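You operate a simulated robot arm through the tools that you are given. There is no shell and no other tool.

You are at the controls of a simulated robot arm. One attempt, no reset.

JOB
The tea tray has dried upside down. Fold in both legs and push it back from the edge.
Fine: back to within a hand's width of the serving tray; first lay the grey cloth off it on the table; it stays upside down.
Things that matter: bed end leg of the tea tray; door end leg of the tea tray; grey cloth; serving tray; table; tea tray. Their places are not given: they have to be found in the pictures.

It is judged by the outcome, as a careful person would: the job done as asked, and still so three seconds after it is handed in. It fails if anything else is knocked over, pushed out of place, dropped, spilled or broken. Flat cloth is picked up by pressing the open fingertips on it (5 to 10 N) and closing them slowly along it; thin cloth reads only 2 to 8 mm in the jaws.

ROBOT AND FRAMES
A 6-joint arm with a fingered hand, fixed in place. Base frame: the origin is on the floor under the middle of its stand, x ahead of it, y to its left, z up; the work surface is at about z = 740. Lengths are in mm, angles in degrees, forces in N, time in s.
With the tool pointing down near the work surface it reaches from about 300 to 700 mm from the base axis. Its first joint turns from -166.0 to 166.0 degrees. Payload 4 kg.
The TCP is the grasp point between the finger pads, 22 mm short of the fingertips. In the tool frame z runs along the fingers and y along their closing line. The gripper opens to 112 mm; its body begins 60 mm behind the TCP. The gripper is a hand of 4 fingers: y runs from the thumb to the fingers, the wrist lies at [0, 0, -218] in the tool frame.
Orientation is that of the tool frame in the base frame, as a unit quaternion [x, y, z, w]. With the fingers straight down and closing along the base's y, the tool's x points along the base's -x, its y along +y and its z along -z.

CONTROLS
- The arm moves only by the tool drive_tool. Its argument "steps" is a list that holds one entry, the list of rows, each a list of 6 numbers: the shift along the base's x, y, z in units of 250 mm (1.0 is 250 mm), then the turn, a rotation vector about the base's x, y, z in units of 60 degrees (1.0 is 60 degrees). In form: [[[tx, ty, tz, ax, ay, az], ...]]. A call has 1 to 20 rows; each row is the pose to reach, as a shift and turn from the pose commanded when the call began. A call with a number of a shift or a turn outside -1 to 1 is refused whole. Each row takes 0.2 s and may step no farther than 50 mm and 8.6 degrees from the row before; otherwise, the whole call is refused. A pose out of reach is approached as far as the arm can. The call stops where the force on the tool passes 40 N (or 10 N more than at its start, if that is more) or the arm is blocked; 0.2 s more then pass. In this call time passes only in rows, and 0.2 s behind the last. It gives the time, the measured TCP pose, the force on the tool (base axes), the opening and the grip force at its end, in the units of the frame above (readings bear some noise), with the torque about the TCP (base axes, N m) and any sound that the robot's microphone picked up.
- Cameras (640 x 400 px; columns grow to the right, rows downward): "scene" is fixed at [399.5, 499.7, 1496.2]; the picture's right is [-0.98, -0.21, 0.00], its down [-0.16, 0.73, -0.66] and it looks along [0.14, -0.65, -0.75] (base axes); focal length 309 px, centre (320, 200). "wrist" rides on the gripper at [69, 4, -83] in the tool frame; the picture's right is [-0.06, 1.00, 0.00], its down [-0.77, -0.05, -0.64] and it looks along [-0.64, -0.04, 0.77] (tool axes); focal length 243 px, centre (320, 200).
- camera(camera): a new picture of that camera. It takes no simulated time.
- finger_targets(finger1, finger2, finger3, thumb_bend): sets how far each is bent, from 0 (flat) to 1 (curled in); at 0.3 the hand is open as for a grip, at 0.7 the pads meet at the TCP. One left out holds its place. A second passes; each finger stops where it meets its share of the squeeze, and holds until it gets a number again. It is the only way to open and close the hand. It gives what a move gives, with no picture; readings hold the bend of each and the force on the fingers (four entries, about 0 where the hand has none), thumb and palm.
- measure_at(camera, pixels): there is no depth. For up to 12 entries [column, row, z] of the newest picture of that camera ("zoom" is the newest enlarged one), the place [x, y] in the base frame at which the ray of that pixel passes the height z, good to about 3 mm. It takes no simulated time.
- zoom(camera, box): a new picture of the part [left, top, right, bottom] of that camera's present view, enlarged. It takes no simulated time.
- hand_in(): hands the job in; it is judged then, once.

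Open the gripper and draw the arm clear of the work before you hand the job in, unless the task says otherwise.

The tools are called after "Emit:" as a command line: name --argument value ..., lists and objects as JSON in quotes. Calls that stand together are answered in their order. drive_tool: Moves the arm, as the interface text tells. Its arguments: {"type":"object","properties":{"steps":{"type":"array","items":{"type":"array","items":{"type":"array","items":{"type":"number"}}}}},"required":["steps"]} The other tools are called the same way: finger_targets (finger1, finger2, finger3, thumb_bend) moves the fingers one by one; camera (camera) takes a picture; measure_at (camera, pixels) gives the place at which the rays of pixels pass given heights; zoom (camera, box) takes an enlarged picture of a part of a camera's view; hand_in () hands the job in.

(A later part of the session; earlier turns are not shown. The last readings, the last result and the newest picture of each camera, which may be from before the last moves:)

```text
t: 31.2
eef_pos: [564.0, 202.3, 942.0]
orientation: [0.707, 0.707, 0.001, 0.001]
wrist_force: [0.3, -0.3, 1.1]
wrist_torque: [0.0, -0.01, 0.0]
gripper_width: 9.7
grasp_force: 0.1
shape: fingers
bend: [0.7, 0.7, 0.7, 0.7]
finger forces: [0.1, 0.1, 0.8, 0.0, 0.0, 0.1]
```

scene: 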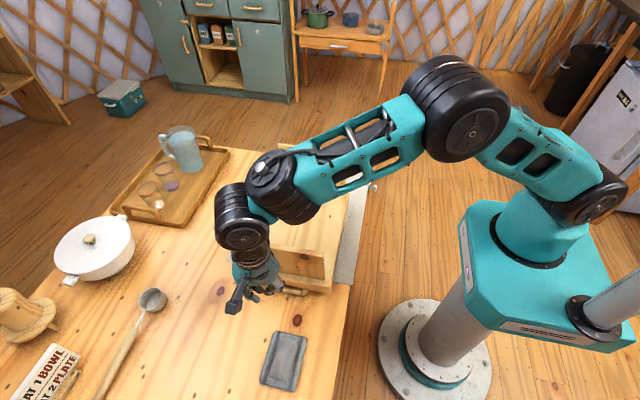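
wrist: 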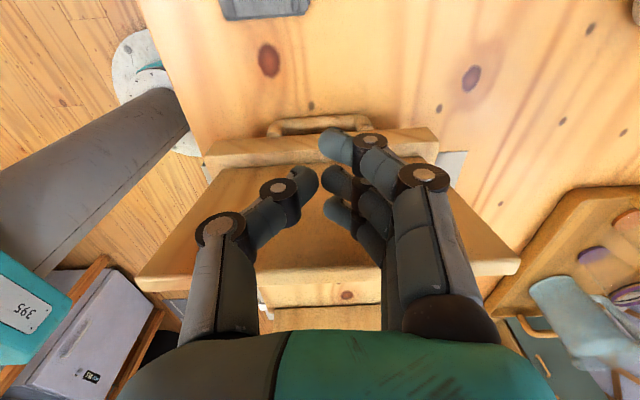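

Finger 3 reads 0.8 N — first touch at y≈202. I push on 10 mm more and look.

Emit:
drive_tool --steps '[[[0, -0.016, 0, 0, 0, 0], [0, -0.032, 0, 0, 0, 0], [0, -0.048, 0, 0, 0, 0]]]'

Emit:
camera --camera "wrist"

Emit:
zoom --camera "scene" --box '[200, 200, 360, 310]'

```text
t: 32.0
eef_pos: [563.7, 188.9, 940.3]
orientation: [0.707, 0.707, 0.0, 0.001]
wrist_force: [-0.2, -0.1, 0.4]
wrist_torque: [0.0, -0.05, 0.08]
gripper_width: 9.6
grasp_force: 0.3
shape: fingers
bend: [0.7, 0.7, 0.7, 0.7]
finger forces: [0.1, 0.0, 0.7, 0.1, 0.0, 0.0]
```

```text
taken
```

wrist: 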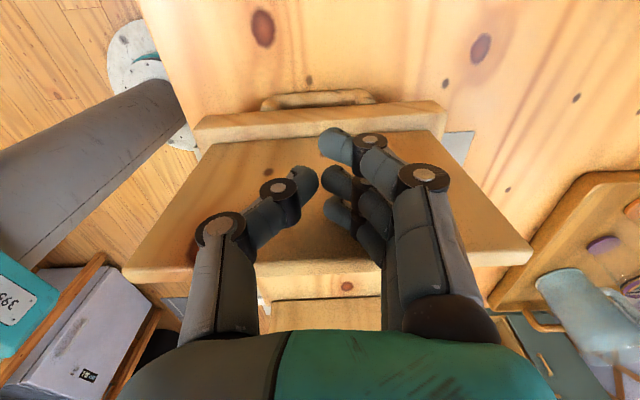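

```text
3.64 times, centred on (280, 255) of scene
```

zoom: 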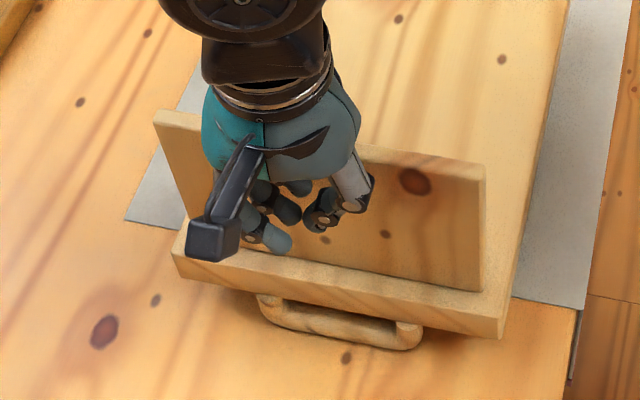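

The near leg has swung to about vertical with only ~0.7 N and the tray hasn't moved (corner still at zoom (505,335)). I follow the leg's arc inward.

Emit:
drive_tool --steps '[[[0, -0.032, -0.004, 0, 0, 0], [0, -0.064, -0.01, 0, 0, 0], [0, -0.096, -0.02, 0, 0, 0], [0, -0.13, -0.03, 0, 0, 0]]]'

Emit:
zoom --camera "scene" --box '[200, 180, 360, 310]'

```text
t: 33.0
eef_pos: [563.1, 157.0, 932.2]
orientation: [0.707, 0.708, 0.0, -0.001]
wrist_force: [-0.7, 0.4, 0.5]
wrist_torque: [0.0, 0.03, -0.02]
gripper_width: 9.9
grasp_force: 0.4
shape: fingers
bend: [0.7, 0.7, 0.7, 0.7]
finger forces: [0.0, 0.0, 0.3, 0.1, 0.1, 0.0]
```

```text
3.08 times, centred on (280, 245) of scene
```

zoom: 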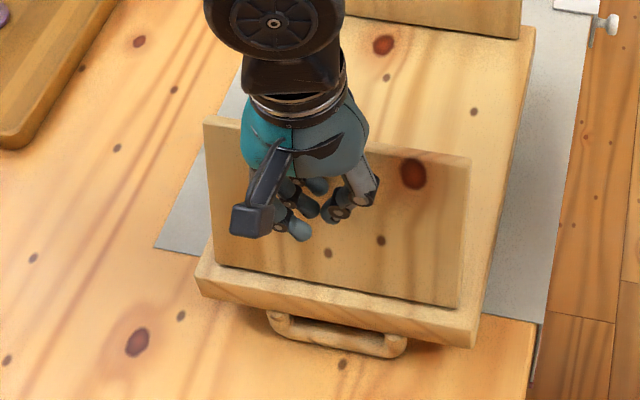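

Leg is folding inward (~70°) and still following the fingers at 0.3 N. I continue along the arc.

Emit:
drive_tool --steps '[[[0, -0.04, -0.012, 0, 0, 0], [0, -0.08, -0.028, 0, 0, 0], [0, -0.12, -0.048, 0, 0, 0], [0, -0.155, -0.072, 0, 0, 0]]]'

Emit:
zoom --camera "scene" --box '[200, 180, 360, 310]'

Emit:
camera --camera "wrist"

```text
t: 34.0
eef_pos: [563.1, 117.3, 913.3]
orientation: [0.707, 0.707, -0.001, 0.001]
wrist_force: [-0.2, 0.9, -0.4]
wrist_torque: [-0.01, 0.0, 0.01]
gripper_width: 9.6
grasp_force: 0.1
shape: fingers
bend: [0.7, 0.7, 0.7, 0.7]
finger forces: [0.1, 0.1, 0.2, 0.1, 0.0, 0.0]
```

```text
3.08 times, centred on (280, 245) of scene
```

zoom: 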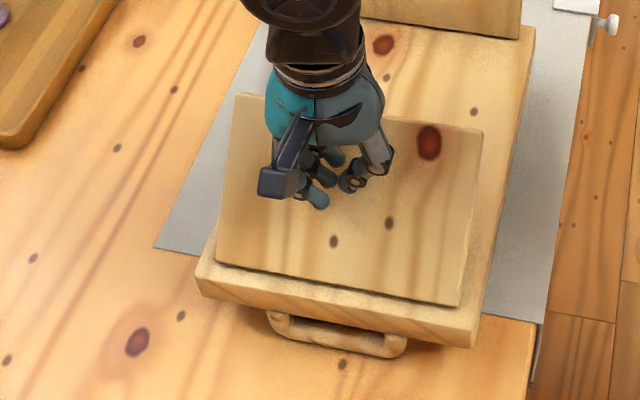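

```text
taken
```

wrist: 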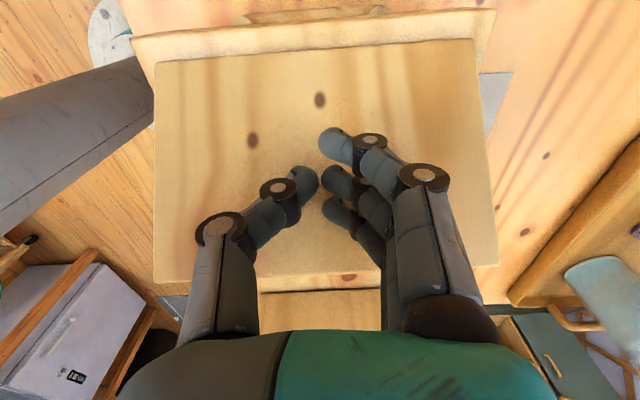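

Leg is at ~45° and follows smoothly. I continue down the arc toward flat.

Emit:
drive_tool --steps '[[[0, -0.03, -0.03, 0, 0, 0], [0, -0.06, -0.055, 0, 0, 0], [0, -0.085, -0.085, 0, 0, 0], [0, -0.105, -0.12, 0, 0, 0], [0, -0.12, -0.15, 0, 0, 0]]]'

Emit:
zoom --camera "scene" --box '[200, 180, 360, 310]'

```text
t: 35.2
eef_pos: [562.6, 87.6, 877.6]
orientation: [0.707, 0.707, 0.0, -0.001]
wrist_force: [0.1, 0.0, 0.0]
wrist_torque: [0.02, -0.02, 0.01]
gripper_width: 10.0
grasp_force: 0.1
shape: fingers
bend: [0.7, 0.7, 0.7, 0.7]
finger forces: [0.1, 0.0, 0.0, 0.0, 0.1, 0.0]
```

```text
3.08 times, centred on (280, 245) of scene
```

zoom: 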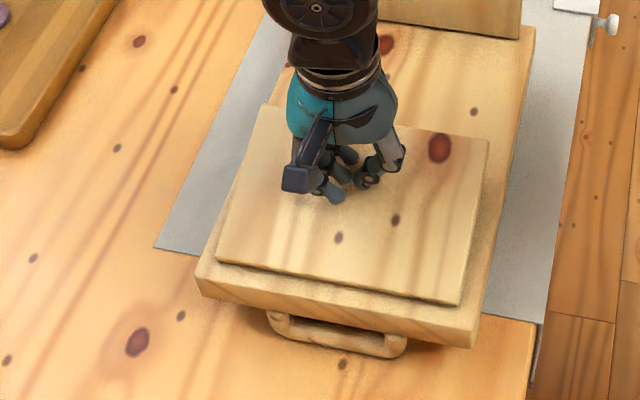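

The leg is near flat. I press straight down gently in small steps until it seats.

Emit:
drive_tool --steps '[[[0, -0.012, -0.03, 0, 0, 0], [0, -0.02, -0.06, 0, 0, 0], [0, -0.024, -0.08, 0, 0, 0]]]'

Emit:
zoom --camera "scene" --box '[200, 180, 360, 310]'

```text
t: 36.0
eef_pos: [563.2, 81.3, 856.5]
orientation: [0.707, 0.707, 0.0, 0.0]
wrist_force: [-0.2, -0.4, -0.9]
wrist_torque: [0.01, 0.02, 0.02]
gripper_width: 9.6
grasp_force: 0.0
shape: fingers
bend: [0.7, 0.7, 0.7, 0.7]
finger forces: [0.0, 0.1, 0.0, 0.0, 0.0, 0.0]
```

```text
3.08 times, centred on (280, 245) of scene
```

zoom: 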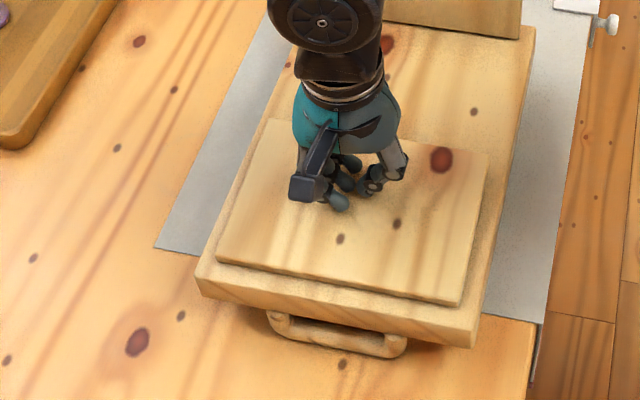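

No force yet; I keep lowering in 2 mm steps to feel whether it is fully seated.

Emit:
drive_tool --steps '[[[0, 0, -0.012, 0, 0, 0], [0, 0, -0.024, 0, 0, 0], [0, 0, -0.03, 0, 0, 0]]]'

```text
t: 36.8
eef_pos: [564.4, 82.9, 851.4]
orientation: [0.707, 0.707, 0.0, 0.001]
wrist_force: [-3.3, -0.4, 12.3]
wrist_torque: [0.02, 0.19, 0.02]
gripper_width: 10.1
grasp_force: 6.4
shape: fingers
bend: [0.7, 0.7, 0.7, 0.7]
finger forces: [0.8, 0.6, 0.1, 0.0, 11.8, 0.0]
```

12 N at z=851 — tips at ~829, so the leg lies flat (about 11 mm thick). I raise up and look at the result.

Emit:
drive_tool --steps '[[[0, 0, 0.04, 0, 0, 0], [0, 0, 0.16, 0, 0, 0], [0, 0, 0.32, 0, 0, 0], [0, 0, 0.48, 0, 0, 0], [0, 0, 0.64, 0, 0, 0], [0, 0, 0.76, 0, 0, 0]]]'

Emit:
camera --camera "scene"

Emit:
zoom --camera "scene" --box '[220, 130, 380, 310]'

Emit:
camera --camera "wrist"

```text
t: 38.2
eef_pos: [563.2, 83.4, 1039.6]
orientation: [0.707, 0.707, 0.0, 0.0]
wrist_force: [0.0, -0.1, -1.1]
wrist_torque: [-0.03, 0.0, 0.0]
gripper_width: 9.3
grasp_force: 0.0
shape: fingers
bend: [0.7, 0.7, 0.7, 0.7]
finger forces: [0.0, 0.0, 0.0, 0.1, 0.1, 0.0]
```

```text
taken
```

scene: 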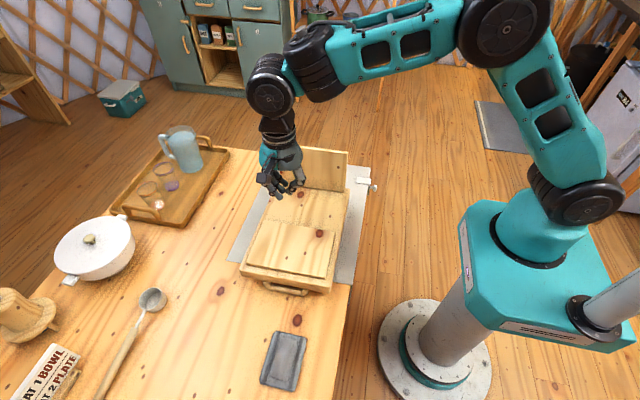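

```text
2.22 times, centred on (300, 220) of scene
```

zoom: 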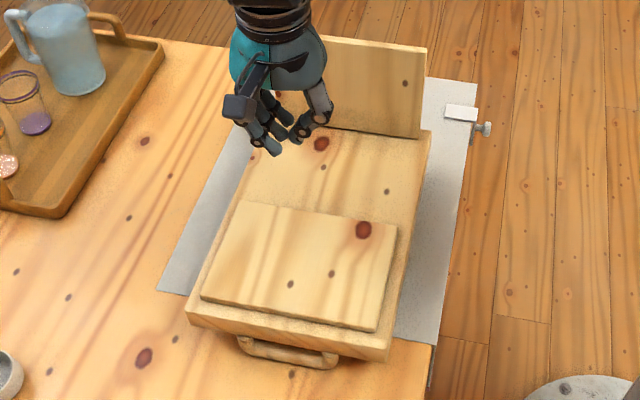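

```text
taken
```

wrist: 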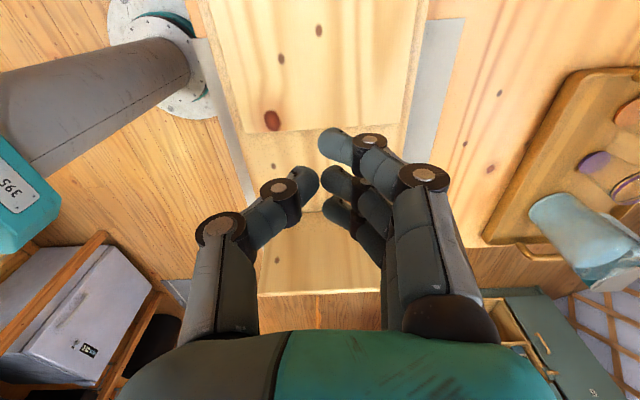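

Near leg is folded flat and the tray stayed put. Now I travel at z≈1040 (tips 1018, above the far leg's top 958) over to the outside of the far leg.

Emit:
drive_tool --steps '[[[0, -0.1, 0.04, 0, 0, 0], [0, -0.24, 0.06, 0, 0, 0], [0, -0.4, 0.06, 0, 0, 0], [0, -0.56, 0.06, 0, 0, 0], [0, -0.72, 0.06, 0, 0, 0], [0, -0.86, 0.06, 0, 0, 0], [0, -0.98, 0.06, 0, 0, 0]]]'

Emit:
drive_tool --steps '[[[0, -0.12, 0, 0, 0, 0], [0, -0.24, 0, 0, 0, 0], [0, -0.3, -0.06, 0, 0, 0], [0, -0.3, -0.2, 0, 0, 0], [0, -0.3, -0.34, 0, 0, 0], [0, -0.3, -0.46, 0, 0, 0]]]'

Emit:
camera --camera "scene"

Emit:
camera --camera "wrist"

```text
t: 39.8
eef_pos: [563.2, -164.1, 1054.9]
orientation: [0.707, 0.708, 0.0, -0.001]
wrist_force: [0.5, 0.7, -0.7]
wrist_torque: [-0.01, 0.0, 0.0]
gripper_width: 9.7
grasp_force: 0.1
shape: fingers
bend: [0.7, 0.7, 0.7, 0.7]
finger forces: [0.1, 0.1, 0.0, 0.0, 0.1, 0.0]
```

```text
t: 41.2
eef_pos: [565.1, -238.9, 939.7]
orientation: [0.707, 0.707, 0.0, 0.0]
wrist_force: [-0.2, 0.4, 1.6]
wrist_torque: [-0.03, 0.0, -0.01]
gripper_width: 9.4
grasp_force: 0.0
shape: fingers
bend: [0.7, 0.7, 0.7, 0.7]
finger forces: [0.0, 0.0, 0.1, 0.0, 0.1, 0.0]
```

```text
taken
```

scene: 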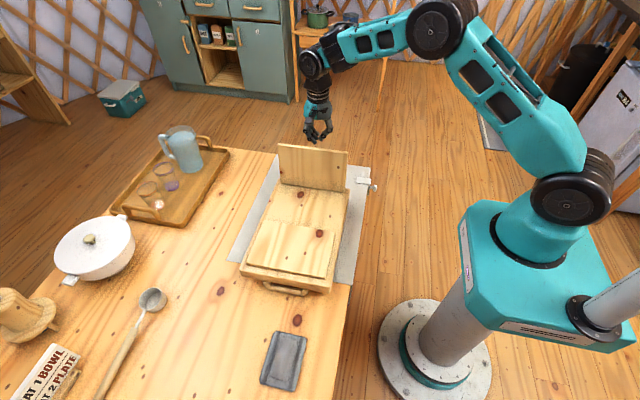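

```text
taken
```

wrist: 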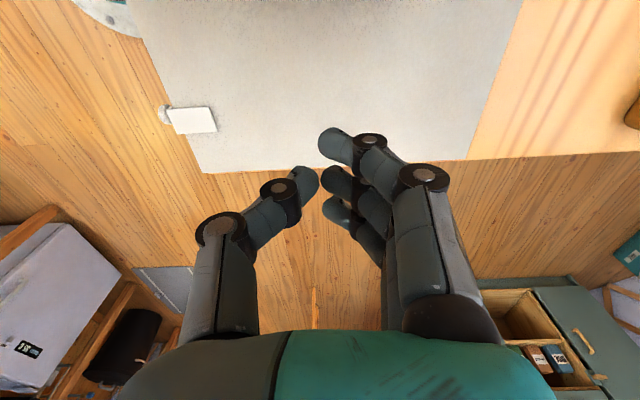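

The hand is outside the far leg. I advance +y to near contact (expected around y≈−184), then in small steps.

Emit:
drive_tool --steps '[[[0, 0.05, 0, 0, 0, 0], [0, 0.1, 0, 0, 0, 0], [0, 0.14, 0, 0, 0, 0], [0, 0.17, 0, 0, 0, 0]]]'

Emit:
drive_tool --steps '[[[0, 0.016, 0, 0, 0, 0], [0, 0.032, 0, 0, 0, 0], [0, 0.048, 0, 0, 0, 0]]]'

Emit:
zoom --camera "scene" --box '[240, 90, 390, 220]'

```text
t: 42.2
eef_pos: [564.6, -195.8, 939.7]
orientation: [0.707, 0.707, 0.0, -0.001]
wrist_force: [0.1, 0.0, 0.1]
wrist_torque: [-0.02, 0.0, 0.0]
gripper_width: 9.7
grasp_force: 0.0
shape: fingers
bend: [0.7, 0.7, 0.7, 0.7]
finger forces: [0.0, 0.1, 0.0, 0.1, 0.0, 0.1]
```

```text
t: 43.0
eef_pos: [563.5, -184.1, 940.2]
orientation: [0.707, 0.707, 0.001, 0.0]
wrist_force: [-0.1, -0.7, 0.6]
wrist_torque: [0.02, -0.02, -0.02]
gripper_width: 9.6
grasp_force: 0.0
shape: fingers
bend: [0.7, 0.7, 0.7, 0.7]
finger forces: [0.7, 0.0, 0.0, 0.0, 0.1, 0.0]
```

```text
3.08 times, centred on (315, 155) of scene
```

zoom: 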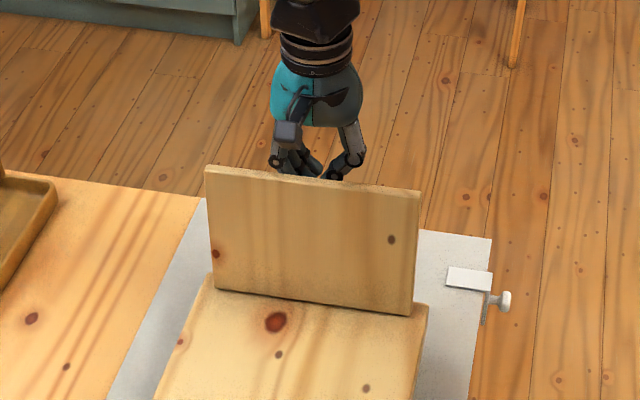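

First touch (0.7 N on finger 1) at y=−184, mirroring the near leg. I follow the mirrored arc inward.

Emit:
drive_tool --steps '[[[0, 0.03, 0, 0, 0, 0], [0, 0.06, -0.002, 0, 0, 0], [0, 0.09, -0.008, 0, 0, 0], [0, 0.12, -0.015, 0, 0, 0], [0, 0.15, -0.023, 0, 0, 0], [0, 0.184, -0.034, 0, 0, 0]]]'

Emit:
zoom --camera "scene" --box '[230, 100, 390, 310]'

```text
t: 44.4
eef_pos: [564.0, -138.0, 931.8]
orientation: [0.707, 0.707, 0.0, -0.001]
wrist_force: [-0.1, -0.3, 0.5]
wrist_torque: [-0.01, -0.01, 0.02]
gripper_width: 9.6
grasp_force: 0.2
shape: fingers
bend: [0.7, 0.7, 0.7, 0.7]
finger forces: [0.4, 0.1, 0.0, 0.1, 0.1, 0.0]
```

```text
1.90 times, centred on (310, 205) of scene
```

zoom: 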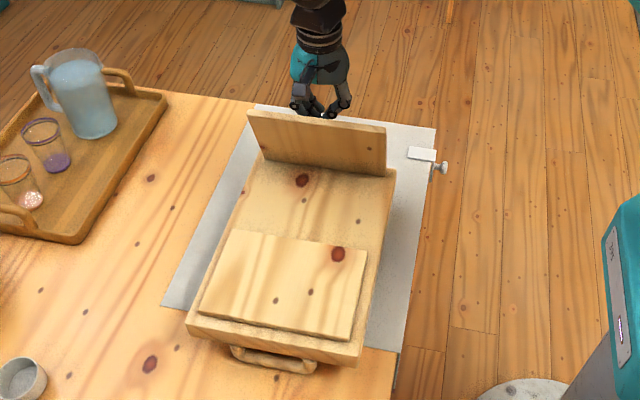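

Far leg is folding inward (~70°), tray still in place. I continue the arc.

Emit:
drive_tool --steps '[[[0, 0.04, -0.012, 0, 0, 0], [0, 0.08, -0.028, 0, 0, 0], [0, 0.12, -0.048, 0, 0, 0], [0, 0.16, -0.076, 0, 0, 0]]]'

Emit:
drive_tool --steps '[[[0, 0.03, -0.03, 0, 0, 0], [0, 0.06, -0.055, 0, 0, 0], [0, 0.085, -0.085, 0, 0, 0], [0, 0.105, -0.12, 0, 0, 0], [0, 0.12, -0.15, 0, 0, 0]]]'

Emit:
zoom --camera "scene" --box '[230, 100, 390, 310]'

Emit:
camera --camera "wrist"

```text
t: 45.4
eef_pos: [563.6, -96.8, 912.6]
orientation: [0.707, 0.707, 0.0, 0.0]
wrist_force: [-0.7, -0.5, 0.3]
wrist_torque: [-0.01, 0.03, 0.03]
gripper_width: 9.2
grasp_force: 0.1
shape: fingers
bend: [0.7, 0.7, 0.7, 0.7]
finger forces: [0.1, 0.0, 0.0, 0.0, 0.0, 0.0]
```

```text
t: 46.6
eef_pos: [563.8, -67.6, 874.2]
orientation: [0.707, 0.707, 0.001, 0.0]
wrist_force: [0.7, -0.7, 0.2]
wrist_torque: [0.01, 0.02, -0.01]
gripper_width: 9.2
grasp_force: 0.0
shape: fingers
bend: [0.7, 0.7, 0.7, 0.7]
finger forces: [0.1, 0.0, 0.1, 0.0, 0.1, 0.0]
```

```text
1.90 times, centred on (310, 205) of scene
```

zoom: 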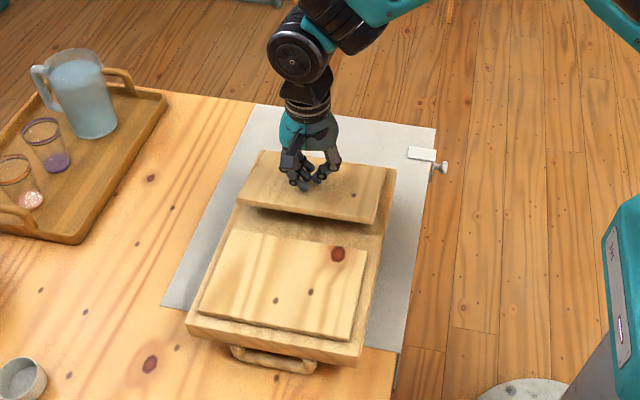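

```text
taken
```

wrist: 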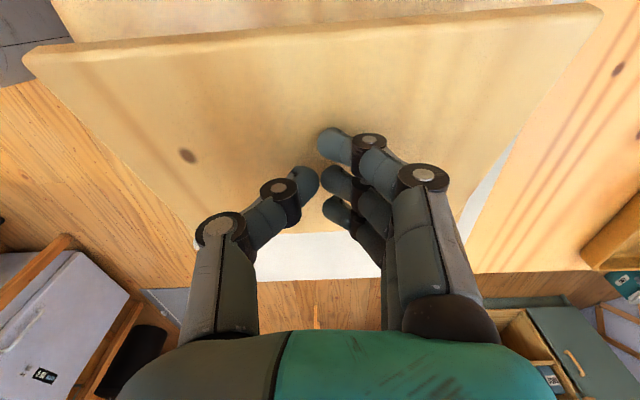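

Far leg is at ~20°. I press it down the rest of the way, slowly.

Emit:
drive_tool --steps '[[[0, 0.012, -0.03, 0, 0, 0], [0, 0.02, -0.055, 0, 0, 0], [0, 0.024, -0.072, 0, 0, 0], [0, 0.024, -0.082, 0, 0, 0]]]'

Emit:
drive_tool --steps '[[[0, 0, -0.006, 0, 0, 0], [0, 0, -0.012, 0, 0, 0]]]'

Emit:
zoom --camera "scene" --box '[230, 100, 390, 310]'

```text
t: 47.6
eef_pos: [564.1, -61.2, 854.0]
orientation: [0.707, 0.707, -0.001, 0.0]
wrist_force: [0.2, -0.1, 0.3]
wrist_torque: [0.0, 0.01, 0.01]
gripper_width: 9.3
grasp_force: 0.1
shape: fingers
bend: [0.7, 0.7, 0.7, 0.7]
finger forces: [0.1, 0.1, 0.0, 0.1, 0.1, 0.0]
```

```text
t: 48.2
eef_pos: [563.2, -62.6, 850.3]
orientation: [0.707, 0.707, 0.0, 0.0]
wrist_force: [-0.6, -0.5, 0.4]
wrist_torque: [-0.01, -0.02, 0.03]
gripper_width: 9.4
grasp_force: 0.1
shape: fingers
bend: [0.7, 0.7, 0.7, 0.7]
finger forces: [0.1, 0.1, 0.1, 0.1, 0.0, 0.0]
```

```text
1.90 times, centred on (310, 205) of scene
```

zoom: 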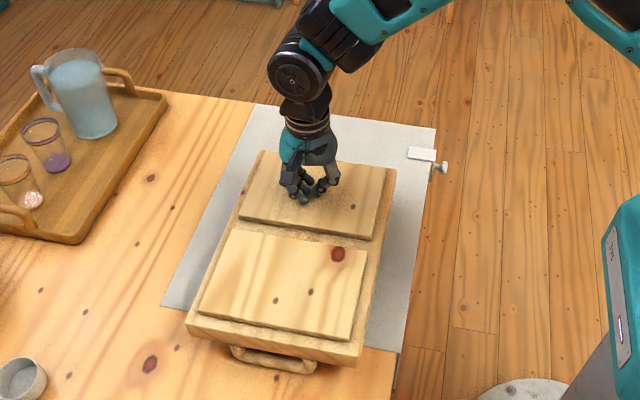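

Both legs look folded; no force yet, so I step down 2–3 mm more to feel the far leg seat.

Emit:
drive_tool --steps '[[[0, 0, -0.006, 0, 0, 0], [0, 0, -0.012, 0, 0, 0]]]'

```text
t: 48.8
eef_pos: [563.7, -62.7, 849.7]
orientation: [0.707, 0.707, 0.001, 0.0]
wrist_force: [-5.0, 1.7, 25.2]
wrist_torque: [-0.01, 0.26, 0.01]
gripper_width: 9.8
grasp_force: 13.0
shape: fingers
bend: [0.7, 0.7, 0.7, 0.7]
finger forces: [0.9, 2.1, 2.3, 0.1, 19.6, 0.0]
```

25 N at z≈850: the far leg is seated flat. I raise the hand and inspect.

Emit:
drive_tool --steps '[[[0, 0, 0.02, 0, 0, 0], [0, 0, 0.1, 0, 0, 0], [0, 0, 0.26, 0, 0, 0], [0, 0, 0.42, 0, 0, 0], [0, 0, 0.58, 0, 0, 0], [0, 0, 0.72, 0, 0, 0], [0, 0, 0.84, 0, 0, 0]]]'

Emit:
camera --camera "scene"

Emit:
camera --camera "wrist"

Emit:
zoom --camera "scene" --box '[220, 150, 380, 310]'

```text
t: 50.4
eef_pos: [562.3, -62.2, 1059.0]
orientation: [0.706, 0.708, 0.0, 0.0]
wrist_force: [0.3, -0.3, -0.1]
wrist_torque: [0.03, 0.0, 0.02]
gripper_width: 9.2
grasp_force: 0.1
shape: fingers
bend: [0.7, 0.7, 0.7, 0.7]
finger forces: [0.1, 0.0, 0.0, 0.0, 0.0, 0.0]
```

```text
taken
```

scene: 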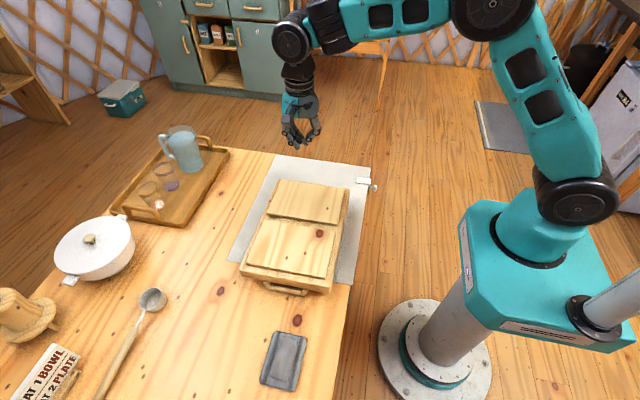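

```text
taken
```

wrist: 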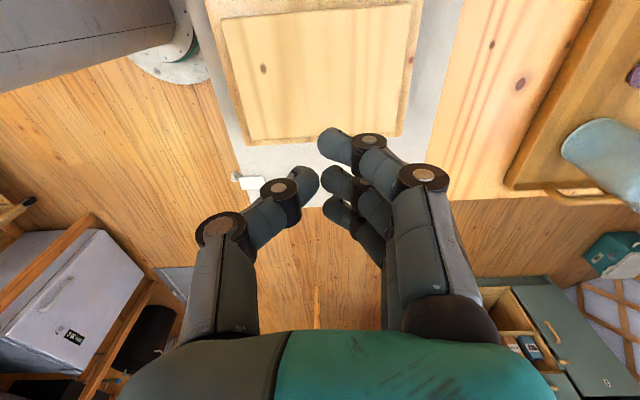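

```text
2.50 times, centred on (300, 230) of scene
```

zoom: 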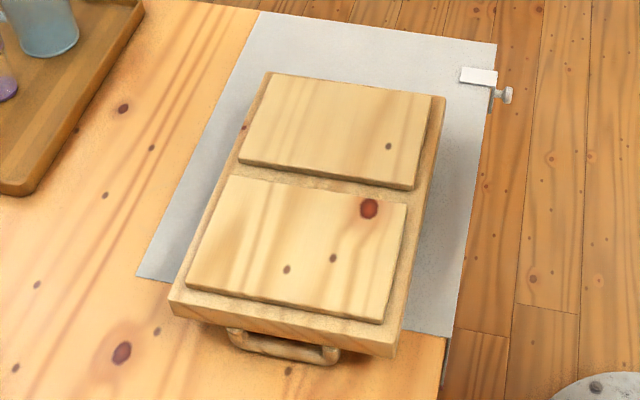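

Both legs lie flat and everything else is undisturbed. Now I pin down the serving tray's near edge by triangulating its corner/edge in both views.

Emit:
measure_at --camera "wrist" --pixels '[[505, 187, 740], [505, 187, 760], [505, 187, 780], [545, 90, 740], [545, 90, 760], [545, 90, 780], [404, 137, 818], [240, 140, 818], [205, 0, 818], [424, 0, 818]]'

Emit:
zoom --camera "wrist" --box '[440, 0, 640, 220]'

Emit:
zoom --camera "scene" --box '[160, 130, 260, 240]'

```text
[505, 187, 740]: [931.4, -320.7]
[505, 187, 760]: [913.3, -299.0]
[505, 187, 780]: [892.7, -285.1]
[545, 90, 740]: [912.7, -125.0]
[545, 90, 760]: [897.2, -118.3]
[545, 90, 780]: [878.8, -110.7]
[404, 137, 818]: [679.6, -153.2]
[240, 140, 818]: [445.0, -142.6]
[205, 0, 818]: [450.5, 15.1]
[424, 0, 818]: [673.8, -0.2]
```

```text
1.82 times, centred on (540, 110) of wrist
```

zoom: 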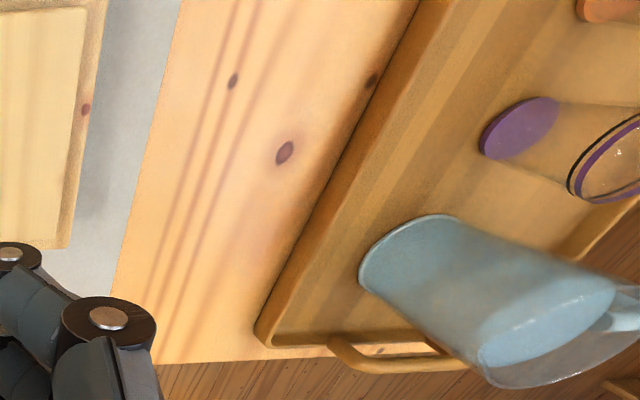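

```text
3.64 times, centred on (210, 185) of scene
```

zoom: 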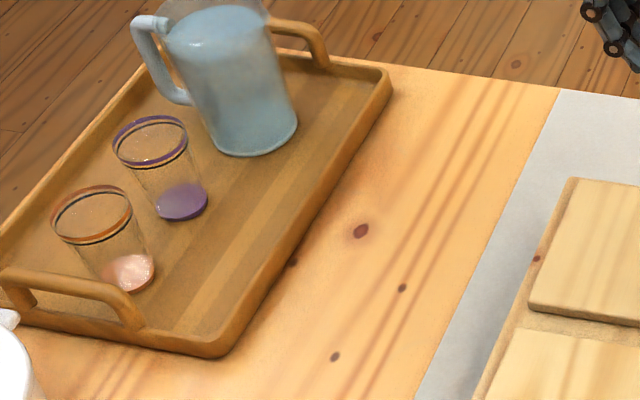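

I measure the base line of the serving tray's near side in both views (z=740).

Emit:
measure_at --camera "scene" --pixels '[[229.5, 157, 740], [213, 184, 740], [200, 205, 740], [186.5, 226, 740], [182.5, 228.5, 740], [133, 245, 760], [152, 300, 750], [130, 222, 760]]'

Emit:
measure_at --camera "wrist" --pixels '[[548.8, 89.7, 740], [590, 1, 740], [507, 178, 740], [570, 45, 740]]'

```text
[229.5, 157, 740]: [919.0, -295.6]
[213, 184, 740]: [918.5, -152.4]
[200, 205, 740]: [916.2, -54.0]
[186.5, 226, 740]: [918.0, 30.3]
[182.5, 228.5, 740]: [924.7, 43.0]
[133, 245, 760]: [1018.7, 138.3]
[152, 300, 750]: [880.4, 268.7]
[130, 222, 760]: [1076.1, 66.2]
```

```text
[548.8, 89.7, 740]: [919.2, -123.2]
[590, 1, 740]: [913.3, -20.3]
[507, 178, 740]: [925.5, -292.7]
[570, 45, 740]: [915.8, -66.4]
```

Serving tray's near side is at x≈917; the tea tray's far edge at ≈672, so I want to push it about +190 mm in x (leaving ~50 mm). I set the fingers nearly straight/vertical (bend 0.40) so their three backs form a flat pusher, and move to the robot side of the tray.

Emit:
finger_targets --finger1 0.4 --finger2 0.4 --finger3 0.4 --thumb_bend 0.6

Emit:
drive_tool --steps '[[[-0.1, 0.04, 0, 0, 0, 0], [-0.26, 0.1, 0, 0, 0, 0], [-0.42, 0.16, 0, 0, 0, 0], [-0.58, 0.22, 0, 0, 0, 0], [-0.72, 0.27, 0, 0, 0, 0], [-0.8, 0.29, 0, 0, 0, 0]]]'

Emit:
camera --camera "wrist"

Emit:
camera --camera "scene"

```text
t: 51.4
eef_pos: [564.1, -61.1, 1059.3]
orientation: [0.707, 0.707, 0.0, 0.001]
wrist_force: [-0.1, 0.6, 0.2]
wrist_torque: [0.01, 0.01, -0.02]
gripper_width: 56.7
grasp_force: 0.0
shape: fingers
bend: [0.4, 0.4, 0.4, 0.6]
finger forces: [0.0, 0.0, 0.0, 0.0, 0.1, 0.1]
```

```text
t: 52.8
eef_pos: [364.5, 12.1, 1058.0]
orientation: [0.707, 0.707, 0.001, 0.0]
wrist_force: [-0.1, 0.0, 0.1]
wrist_torque: [-0.02, -0.03, 0.03]
gripper_width: 57.0
grasp_force: 0.0
shape: fingers
bend: [0.4, 0.4, 0.4, 0.6]
finger forces: [0.0, 0.1, 0.1, 0.0, 0.0, 0.1]
```

```text
taken
```

wrist: 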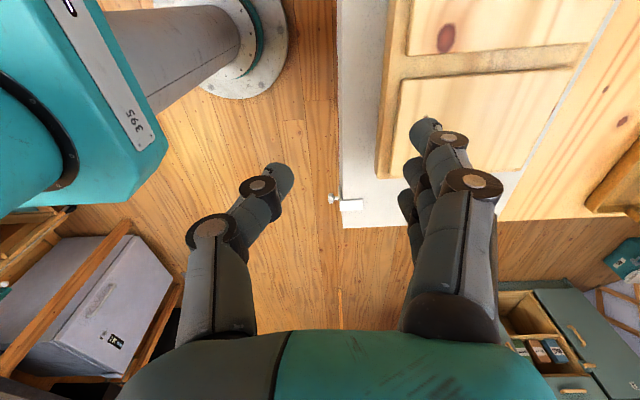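

```text
taken
```

scene: 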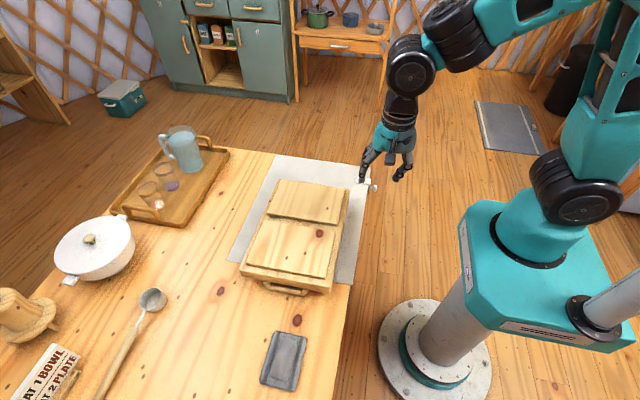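

I descend on the robot side of the tray (finger backs at x≈420, tray edge at 448) to about z=808, and check.

Emit:
drive_tool --steps '[[[-0.02, 0, -0.12, 0, 0, 0], [-0.02, 0, -0.28, 0, 0, 0], [-0.02, 0, -0.44, 0, 0, 0], [-0.02, 0, -0.6, 0, 0, 0], [-0.02, 0, -0.74, 0, 0, 0], [-0.02, 0, -0.86, 0, 0, 0], [-0.02, 0, -0.95, 0, 0, 0], [-0.02, 0, -1.0, 0, 0, 0]]]'

Emit:
camera --camera "wrist"

Emit:
zoom --camera "scene" --box '[280, 130, 440, 300]'

```text
t: 54.6
eef_pos: [358.5, 9.9, 807.6]
orientation: [0.707, 0.707, 0.0, -0.001]
wrist_force: [0.6, -0.3, 0.3]
wrist_torque: [-0.01, 0.0, 0.02]
gripper_width: 57.2
grasp_force: 0.0
shape: fingers
bend: [0.4, 0.4, 0.4, 0.6]
finger forces: [0.0, 0.2, 0.1, 0.0, 0.0, 0.0]
```

```text
taken
```

wrist: 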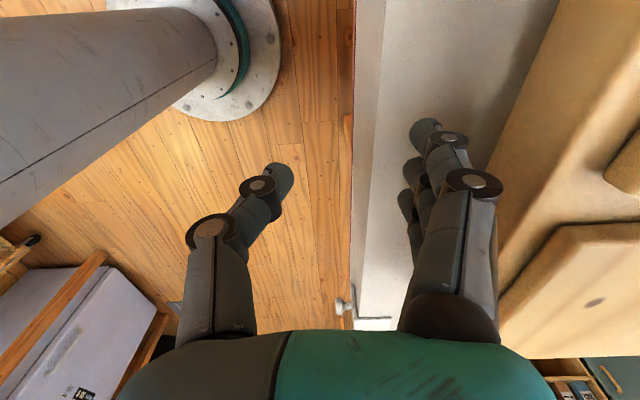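

```text
2.35 times, centred on (360, 215) of scene
```

zoom: 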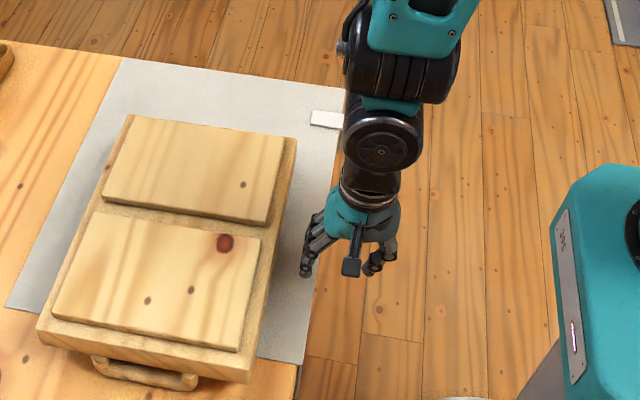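

Clear on both sides; the tray's edge is right of the fingers in the wrist view. I lower another 9 mm and advance +x toward first contact in steps.

Emit:
drive_tool --steps '[[[0, 0, -0.036, 0, 0, 0], [0.03, 0, -0.036, 0, 0, 0], [0.06, 0, -0.036, 0, 0, 0], [0.09, 0, -0.036, 0, 0, 0]]]'

Emit:
drive_tool --steps '[[[0.016, 0, 0, 0, 0, 0], [0.032, 0, 0, 0, 0, 0], [0.048, 0, 0, 0, 0, 0]]]'

Emit:
camera --camera "wrist"

Emit:
zoom --camera "scene" --box '[280, 130, 440, 300]'

```text
t: 55.6
eef_pos: [383.1, 9.7, 798.4]
orientation: [0.707, 0.707, 0.001, 0.0]
wrist_force: [-0.1, -0.1, -0.1]
wrist_torque: [-0.01, 0.01, -0.04]
gripper_width: 57.0
grasp_force: 0.1
shape: fingers
bend: [0.4, 0.4, 0.4, 0.6]
finger forces: [0.0, 0.0, 0.0, 0.1, 0.0, 0.0]
```

```text
t: 56.4
eef_pos: [393.6, 10.3, 797.6]
orientation: [0.707, 0.707, 0.0, 0.0]
wrist_force: [-2.4, 0.5, -0.2]
wrist_torque: [0.01, 0.0, 0.01]
gripper_width: 56.1
grasp_force: 1.2
shape: fingers
bend: [0.41, 0.41, 0.41, 0.6]
finger forces: [0.6, 0.7, 0.8, 0.0, 0.0, 0.1]
```

```text
taken
```

wrist: 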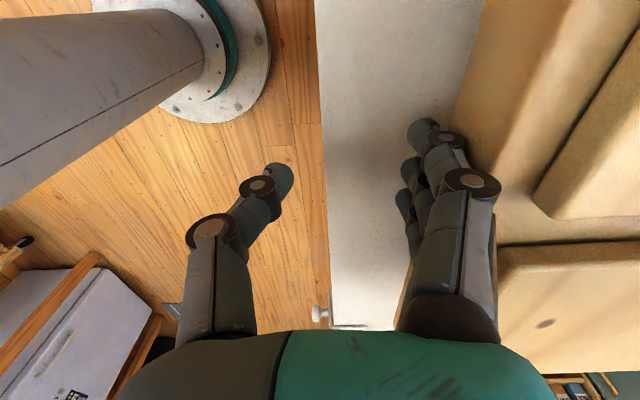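

```text
2.35 times, centred on (360, 215) of scene
```

zoom: 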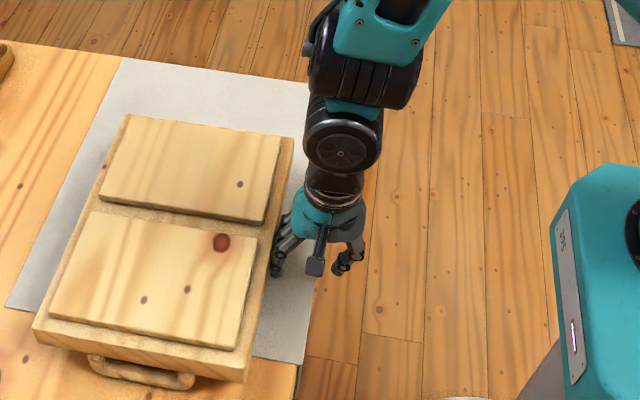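

All three finger backs touch evenly (0.6–0.8 N each, −2.4 N total) and the tray has begun to slide. I push on 60 mm slowly, then check for yaw.

Emit:
drive_tool --steps '[[[0.02, 0, 0, 0, 0, 0], [0.044, 0, 0, 0, 0, 0], [0.068, 0, 0, 0, 0, 0], [0.092, 0, 0, 0, 0, 0], [0.116, 0, 0, 0, 0, 0], [0.14, 0, 0, 0, 0, 0], [0.164, 0, 0, 0, 0, 0], [0.188, 0, 0, 0, 0, 0], [0.212, 0, 0, 0, 0, 0], [0.236, 0, 0, 0, 0, 0]]]'

Emit:
camera --camera "scene"

Emit:
zoom --camera "scene" --box '[190, 130, 390, 310]'

```text
t: 58.6
eef_pos: [452.0, 11.4, 799.1]
orientation: [0.707, 0.707, 0.0, 0.0]
wrist_force: [-2.5, 0.2, -0.4]
wrist_torque: [0.05, -0.03, 0.03]
gripper_width: 56.0
grasp_force: 1.6
shape: fingers
bend: [0.41, 0.41, 0.41, 0.6]
finger forces: [1.0, 1.0, 0.9, 0.1, 0.1, 0.0]
```

```text
taken
```

scene: 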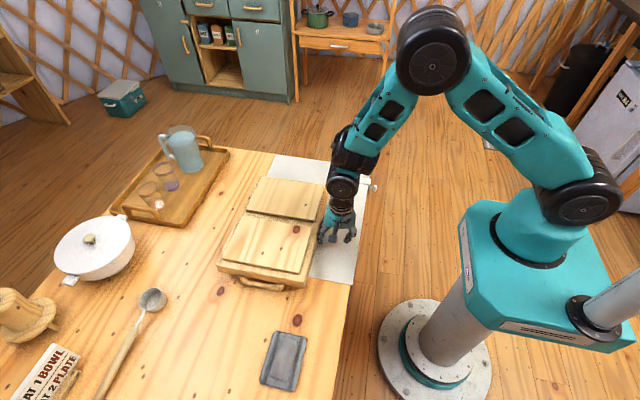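

```text
2.22 times, centred on (290, 220) of scene
```

zoom: 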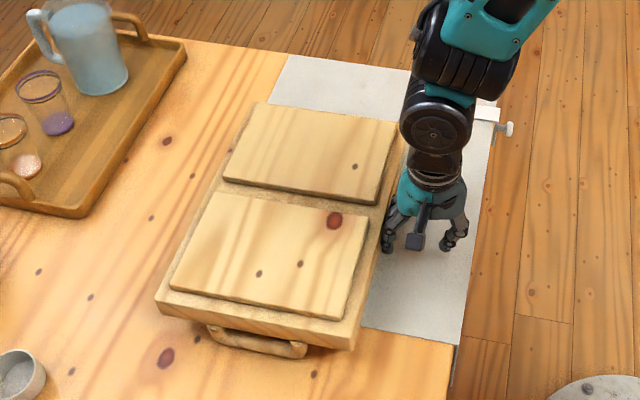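

The tray slides straight with ~2.5 N. I measure its corners at z=818 for yaw: (215.7,264.1), (304.4,278.6), (262.1,175.9).

Emit:
measure_at --camera "zoom" --pixels '[[155, 297, 818], [352, 333, 818], [258, 101, 818], [205, 195, 818], [292, 55, 740], [460, 346, 740]]'

```text
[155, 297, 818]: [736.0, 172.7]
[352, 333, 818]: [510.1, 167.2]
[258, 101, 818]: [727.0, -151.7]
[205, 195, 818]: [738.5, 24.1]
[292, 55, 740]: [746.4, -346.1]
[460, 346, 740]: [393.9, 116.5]
```

Far edge now ≈733, yaw within ~1.5°, mat corner unchanged. I push another 66 mm.

Emit:
drive_tool --steps '[[[0.02, 0, 0, 0, 0, 0], [0.044, 0, 0, 0, 0, 0], [0.068, 0, 0, 0, 0, 0], [0.092, 0, 0, 0, 0, 0], [0.116, 0, 0, 0, 0, 0], [0.14, 0, 0, 0, 0, 0], [0.164, 0, 0, 0, 0, 0], [0.188, 0, 0, 0, 0, 0], [0.212, 0, 0, 0, 0, 0], [0.236, 0, 0, 0, 0, 0], [0.26, 0, 0, 0, 0, 0]]]'

Emit:
zoom --camera "scene" --box '[150, 130, 350, 310]'

```text
t: 61.0
eef_pos: [517.3, 10.3, 800.3]
orientation: [0.707, 0.707, 0.0, 0.0]
wrist_force: [-2.5, -0.3, -0.2]
wrist_torque: [0.0, 0.04, -0.02]
gripper_width: 55.9
grasp_force: 1.1
shape: fingers
bend: [0.41, 0.41, 0.41, 0.6]
finger forces: [0.7, 0.7, 0.7, 0.1, 0.1, 0.1]
```

```text
2.22 times, centred on (250, 220) of scene
```

zoom: 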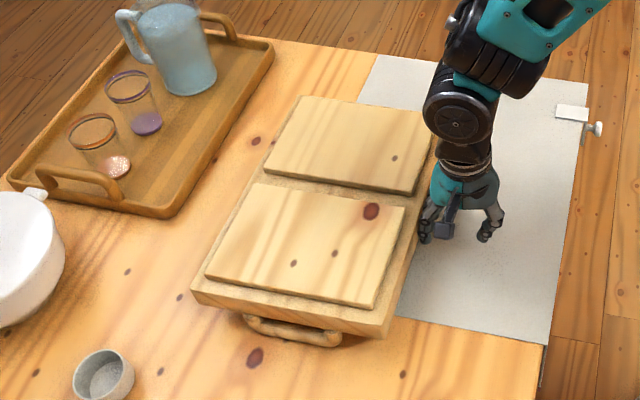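

Emit:
measure_at --camera "zoom" --pixels '[[192, 284, 818], [388, 325, 818], [302, 96, 818], [245, 187, 818], [262, 160, 818], [164, 217, 740], [221, 130, 740], [272, 52, 740], [381, 53, 740], [548, 346, 740]]'

```text
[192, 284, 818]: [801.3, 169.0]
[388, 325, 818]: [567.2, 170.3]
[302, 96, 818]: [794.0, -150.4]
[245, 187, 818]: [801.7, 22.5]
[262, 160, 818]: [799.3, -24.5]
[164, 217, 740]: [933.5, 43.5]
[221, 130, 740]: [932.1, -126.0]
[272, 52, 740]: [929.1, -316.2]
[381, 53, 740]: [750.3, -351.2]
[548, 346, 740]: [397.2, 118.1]
```

Far edge is at ≈798, serving tray's side ≈915, so ~117 mm remain. I push another 64 mm to leave a gap of roughly 50 mm.

Emit:
drive_tool --steps '[[[0.02, 0, 0, 0, 0, 0], [0.044, 0, 0, 0, 0, 0], [0.068, 0, 0, 0, 0, 0], [0.092, 0, 0, 0, 0, 0], [0.116, 0, 0, 0, 0, 0], [0.14, 0, 0, 0, 0, 0], [0.164, 0, 0, 0, 0, 0], [0.188, 0, 0, 0, 0, 0], [0.212, 0, 0, 0, 0, 0], [0.23, 0, 0, 0, 0, 0], [0.244, 0, 0, 0, 0, 0], [0.254, 0, 0, 0, 0, 0]]]'

Emit:
zoom --camera "scene" --box '[130, 130, 330, 310]'

```text
t: 63.6
eef_pos: [580.8, 9.7, 800.3]
orientation: [0.707, 0.707, 0.0, 0.0]
wrist_force: [-2.3, 1.4, 1.0]
wrist_torque: [-0.01, 0.0, 0.03]
gripper_width: 56.1
grasp_force: 1.6
shape: fingers
bend: [0.41, 0.41, 0.41, 0.6]
finger forces: [1.0, 1.0, 1.1, 0.1, 0.0, 0.1]
```

```text
2.22 times, centred on (230, 220) of scene
```

zoom: 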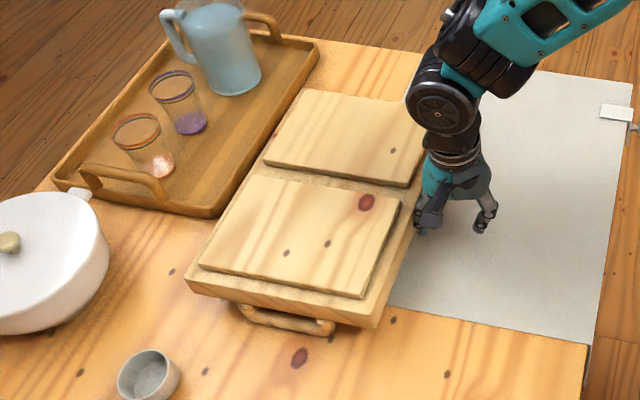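

Emit:
measure_at --camera "zoom" --pixels '[[187, 279, 818], [378, 318, 818], [296, 88, 818], [235, 190, 818], [206, 217, 740], [222, 211, 740]]'

Emit:
camera --camera "wrist"

```text
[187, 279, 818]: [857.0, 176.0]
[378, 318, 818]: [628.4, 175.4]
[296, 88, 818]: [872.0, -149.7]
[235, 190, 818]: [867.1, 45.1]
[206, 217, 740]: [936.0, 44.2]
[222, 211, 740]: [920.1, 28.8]
```

```text
taken
```

wrist: 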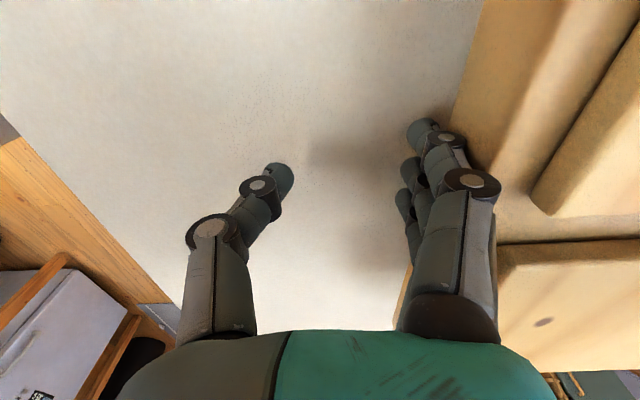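

The tray's far edge is ≈861, leaving ~54 mm to the serving tray; it is straight and both legs remain flat. I back off in −x, then raise the arm.

Emit:
drive_tool --steps '[[[-0.03, 0, 0, 0, 0, 0], [-0.09, 0, 0, 0, 0, 0], [-0.16, 0, 0, 0, 0, 0], [-0.22, 0, 0.1, 0, 0, 0], [-0.28, 0, 0.26, 0, 0, 0], [-0.34, 0, 0.42, 0, 0, 0], [-0.4, 0, 0.58, 0, 0, 0], [-0.46, 0, 0.74, 0, 0, 0], [-0.5, 0, 0.9, 0, 0, 0], [-0.54, 0, 1.0, 0, 0, 0]]]'

Emit:
finger_targets --finger1 0.3 --finger2 0.3 --finger3 0.3 --thumb_bend 0.3

Emit:
camera --camera "scene"

Emit:
zoom --camera "scene" --box '[130, 130, 330, 310]'

Emit:
camera --camera "wrist"

```text
t: 65.8
eef_pos: [445.8, 11.3, 1051.2]
orientation: [0.707, 0.707, 0.001, 0.0]
wrist_force: [0.0, 0.6, 0.8]
wrist_torque: [0.02, -0.01, 0.0]
gripper_width: 56.9
grasp_force: 0.1
shape: fingers
bend: [0.4, 0.4, 0.4, 0.6]
finger forces: [0.1, 0.1, 0.0, 0.1, 0.0, 0.0]
```

```text
t: 66.8
eef_pos: [445.9, 11.3, 1050.2]
orientation: [0.707, 0.707, 0.0, 0.0]
wrist_force: [0.7, -0.6, 0.2]
wrist_torque: [0.03, 0.03, 0.02]
gripper_width: 112.6
grasp_force: 0.0
shape: fingers
bend: [0.3, 0.3, 0.3, 0.3]
finger forces: [0.0, 0.1, 0.0, 0.0, 0.1, 0.1]
```

```text
taken
```

scene: 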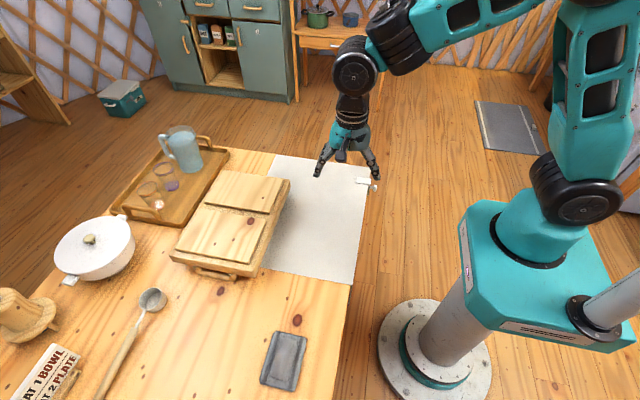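

```text
2.22 times, centred on (230, 220) of scene
```

zoom: 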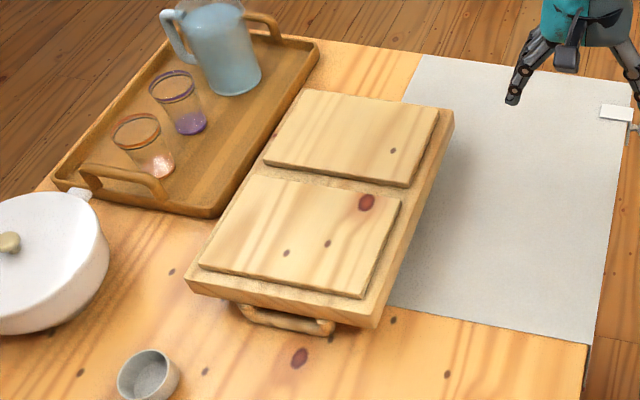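

```text
taken
```

wrist: 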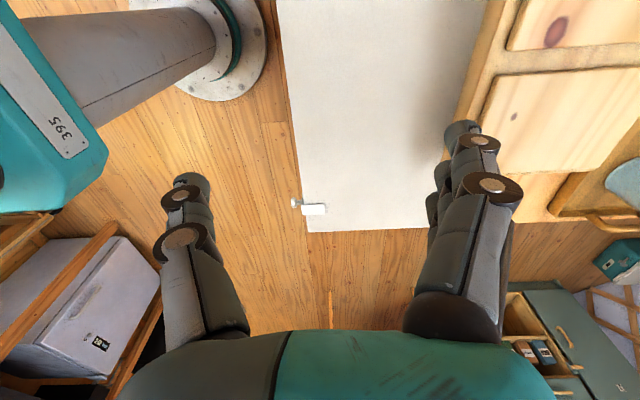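

Everything is in place; gripper open. The slab hides the gap from the scene camera, so I lift and move the wrist camera over to view the gap from above to verify it.

Emit:
drive_tool --steps '[[[0.08, 0.06, 0.06, 0, 0, 0], [0.2, 0.14, 0.14, 0, 0, 0], [0.32, 0.22, 0.22, 0, 0, 0], [0.44, 0.3, 0.28, 0, 0, 0], [0.56, 0.38, 0.3, 0, 0, 0], [0.66, 0.44, 0.3, 0, 0, 0]]]'

Emit:
camera --camera "wrist"

```text
t: 68.2
eef_pos: [611.6, 121.3, 1126.1]
orientation: [0.707, 0.707, -0.001, -0.001]
wrist_force: [-0.4, 0.2, -0.5]
wrist_torque: [-0.03, 0.01, 0.01]
gripper_width: 112.8
grasp_force: 0.0
shape: fingers
bend: [0.3, 0.3, 0.3, 0.3]
finger forces: [0.0, 0.0, 0.0, 0.0, 0.0, 0.0]
```

```text
taken
```

wrist: 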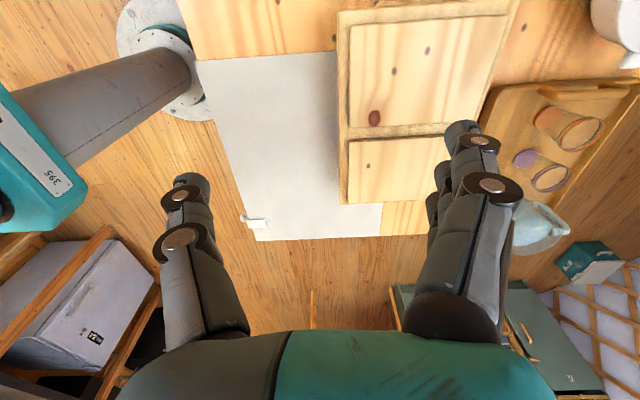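

Emit:
zoom --camera "wrist" --box '[400, 0, 600, 130]'

Emit:
measure_at --camera "wrist" --pixels '[[518, 0, 818], [494, 90, 818], [490, 90, 740], [488, 90, 740], [482, 110, 740], [338, 12, 818], [343, 203, 818], [488, 88, 765]]'

```text
3.08 times, centred on (500, 65) of wrist
```

zoom: 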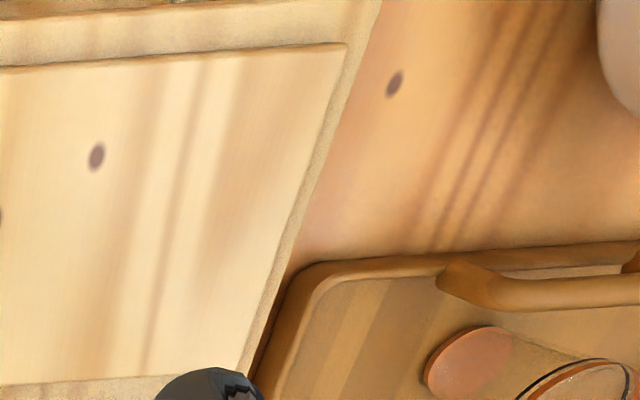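

```text
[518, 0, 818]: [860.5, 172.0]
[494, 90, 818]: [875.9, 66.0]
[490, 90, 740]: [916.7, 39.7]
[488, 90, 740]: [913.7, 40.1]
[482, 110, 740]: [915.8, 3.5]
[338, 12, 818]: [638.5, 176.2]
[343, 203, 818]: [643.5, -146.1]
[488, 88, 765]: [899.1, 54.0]
```

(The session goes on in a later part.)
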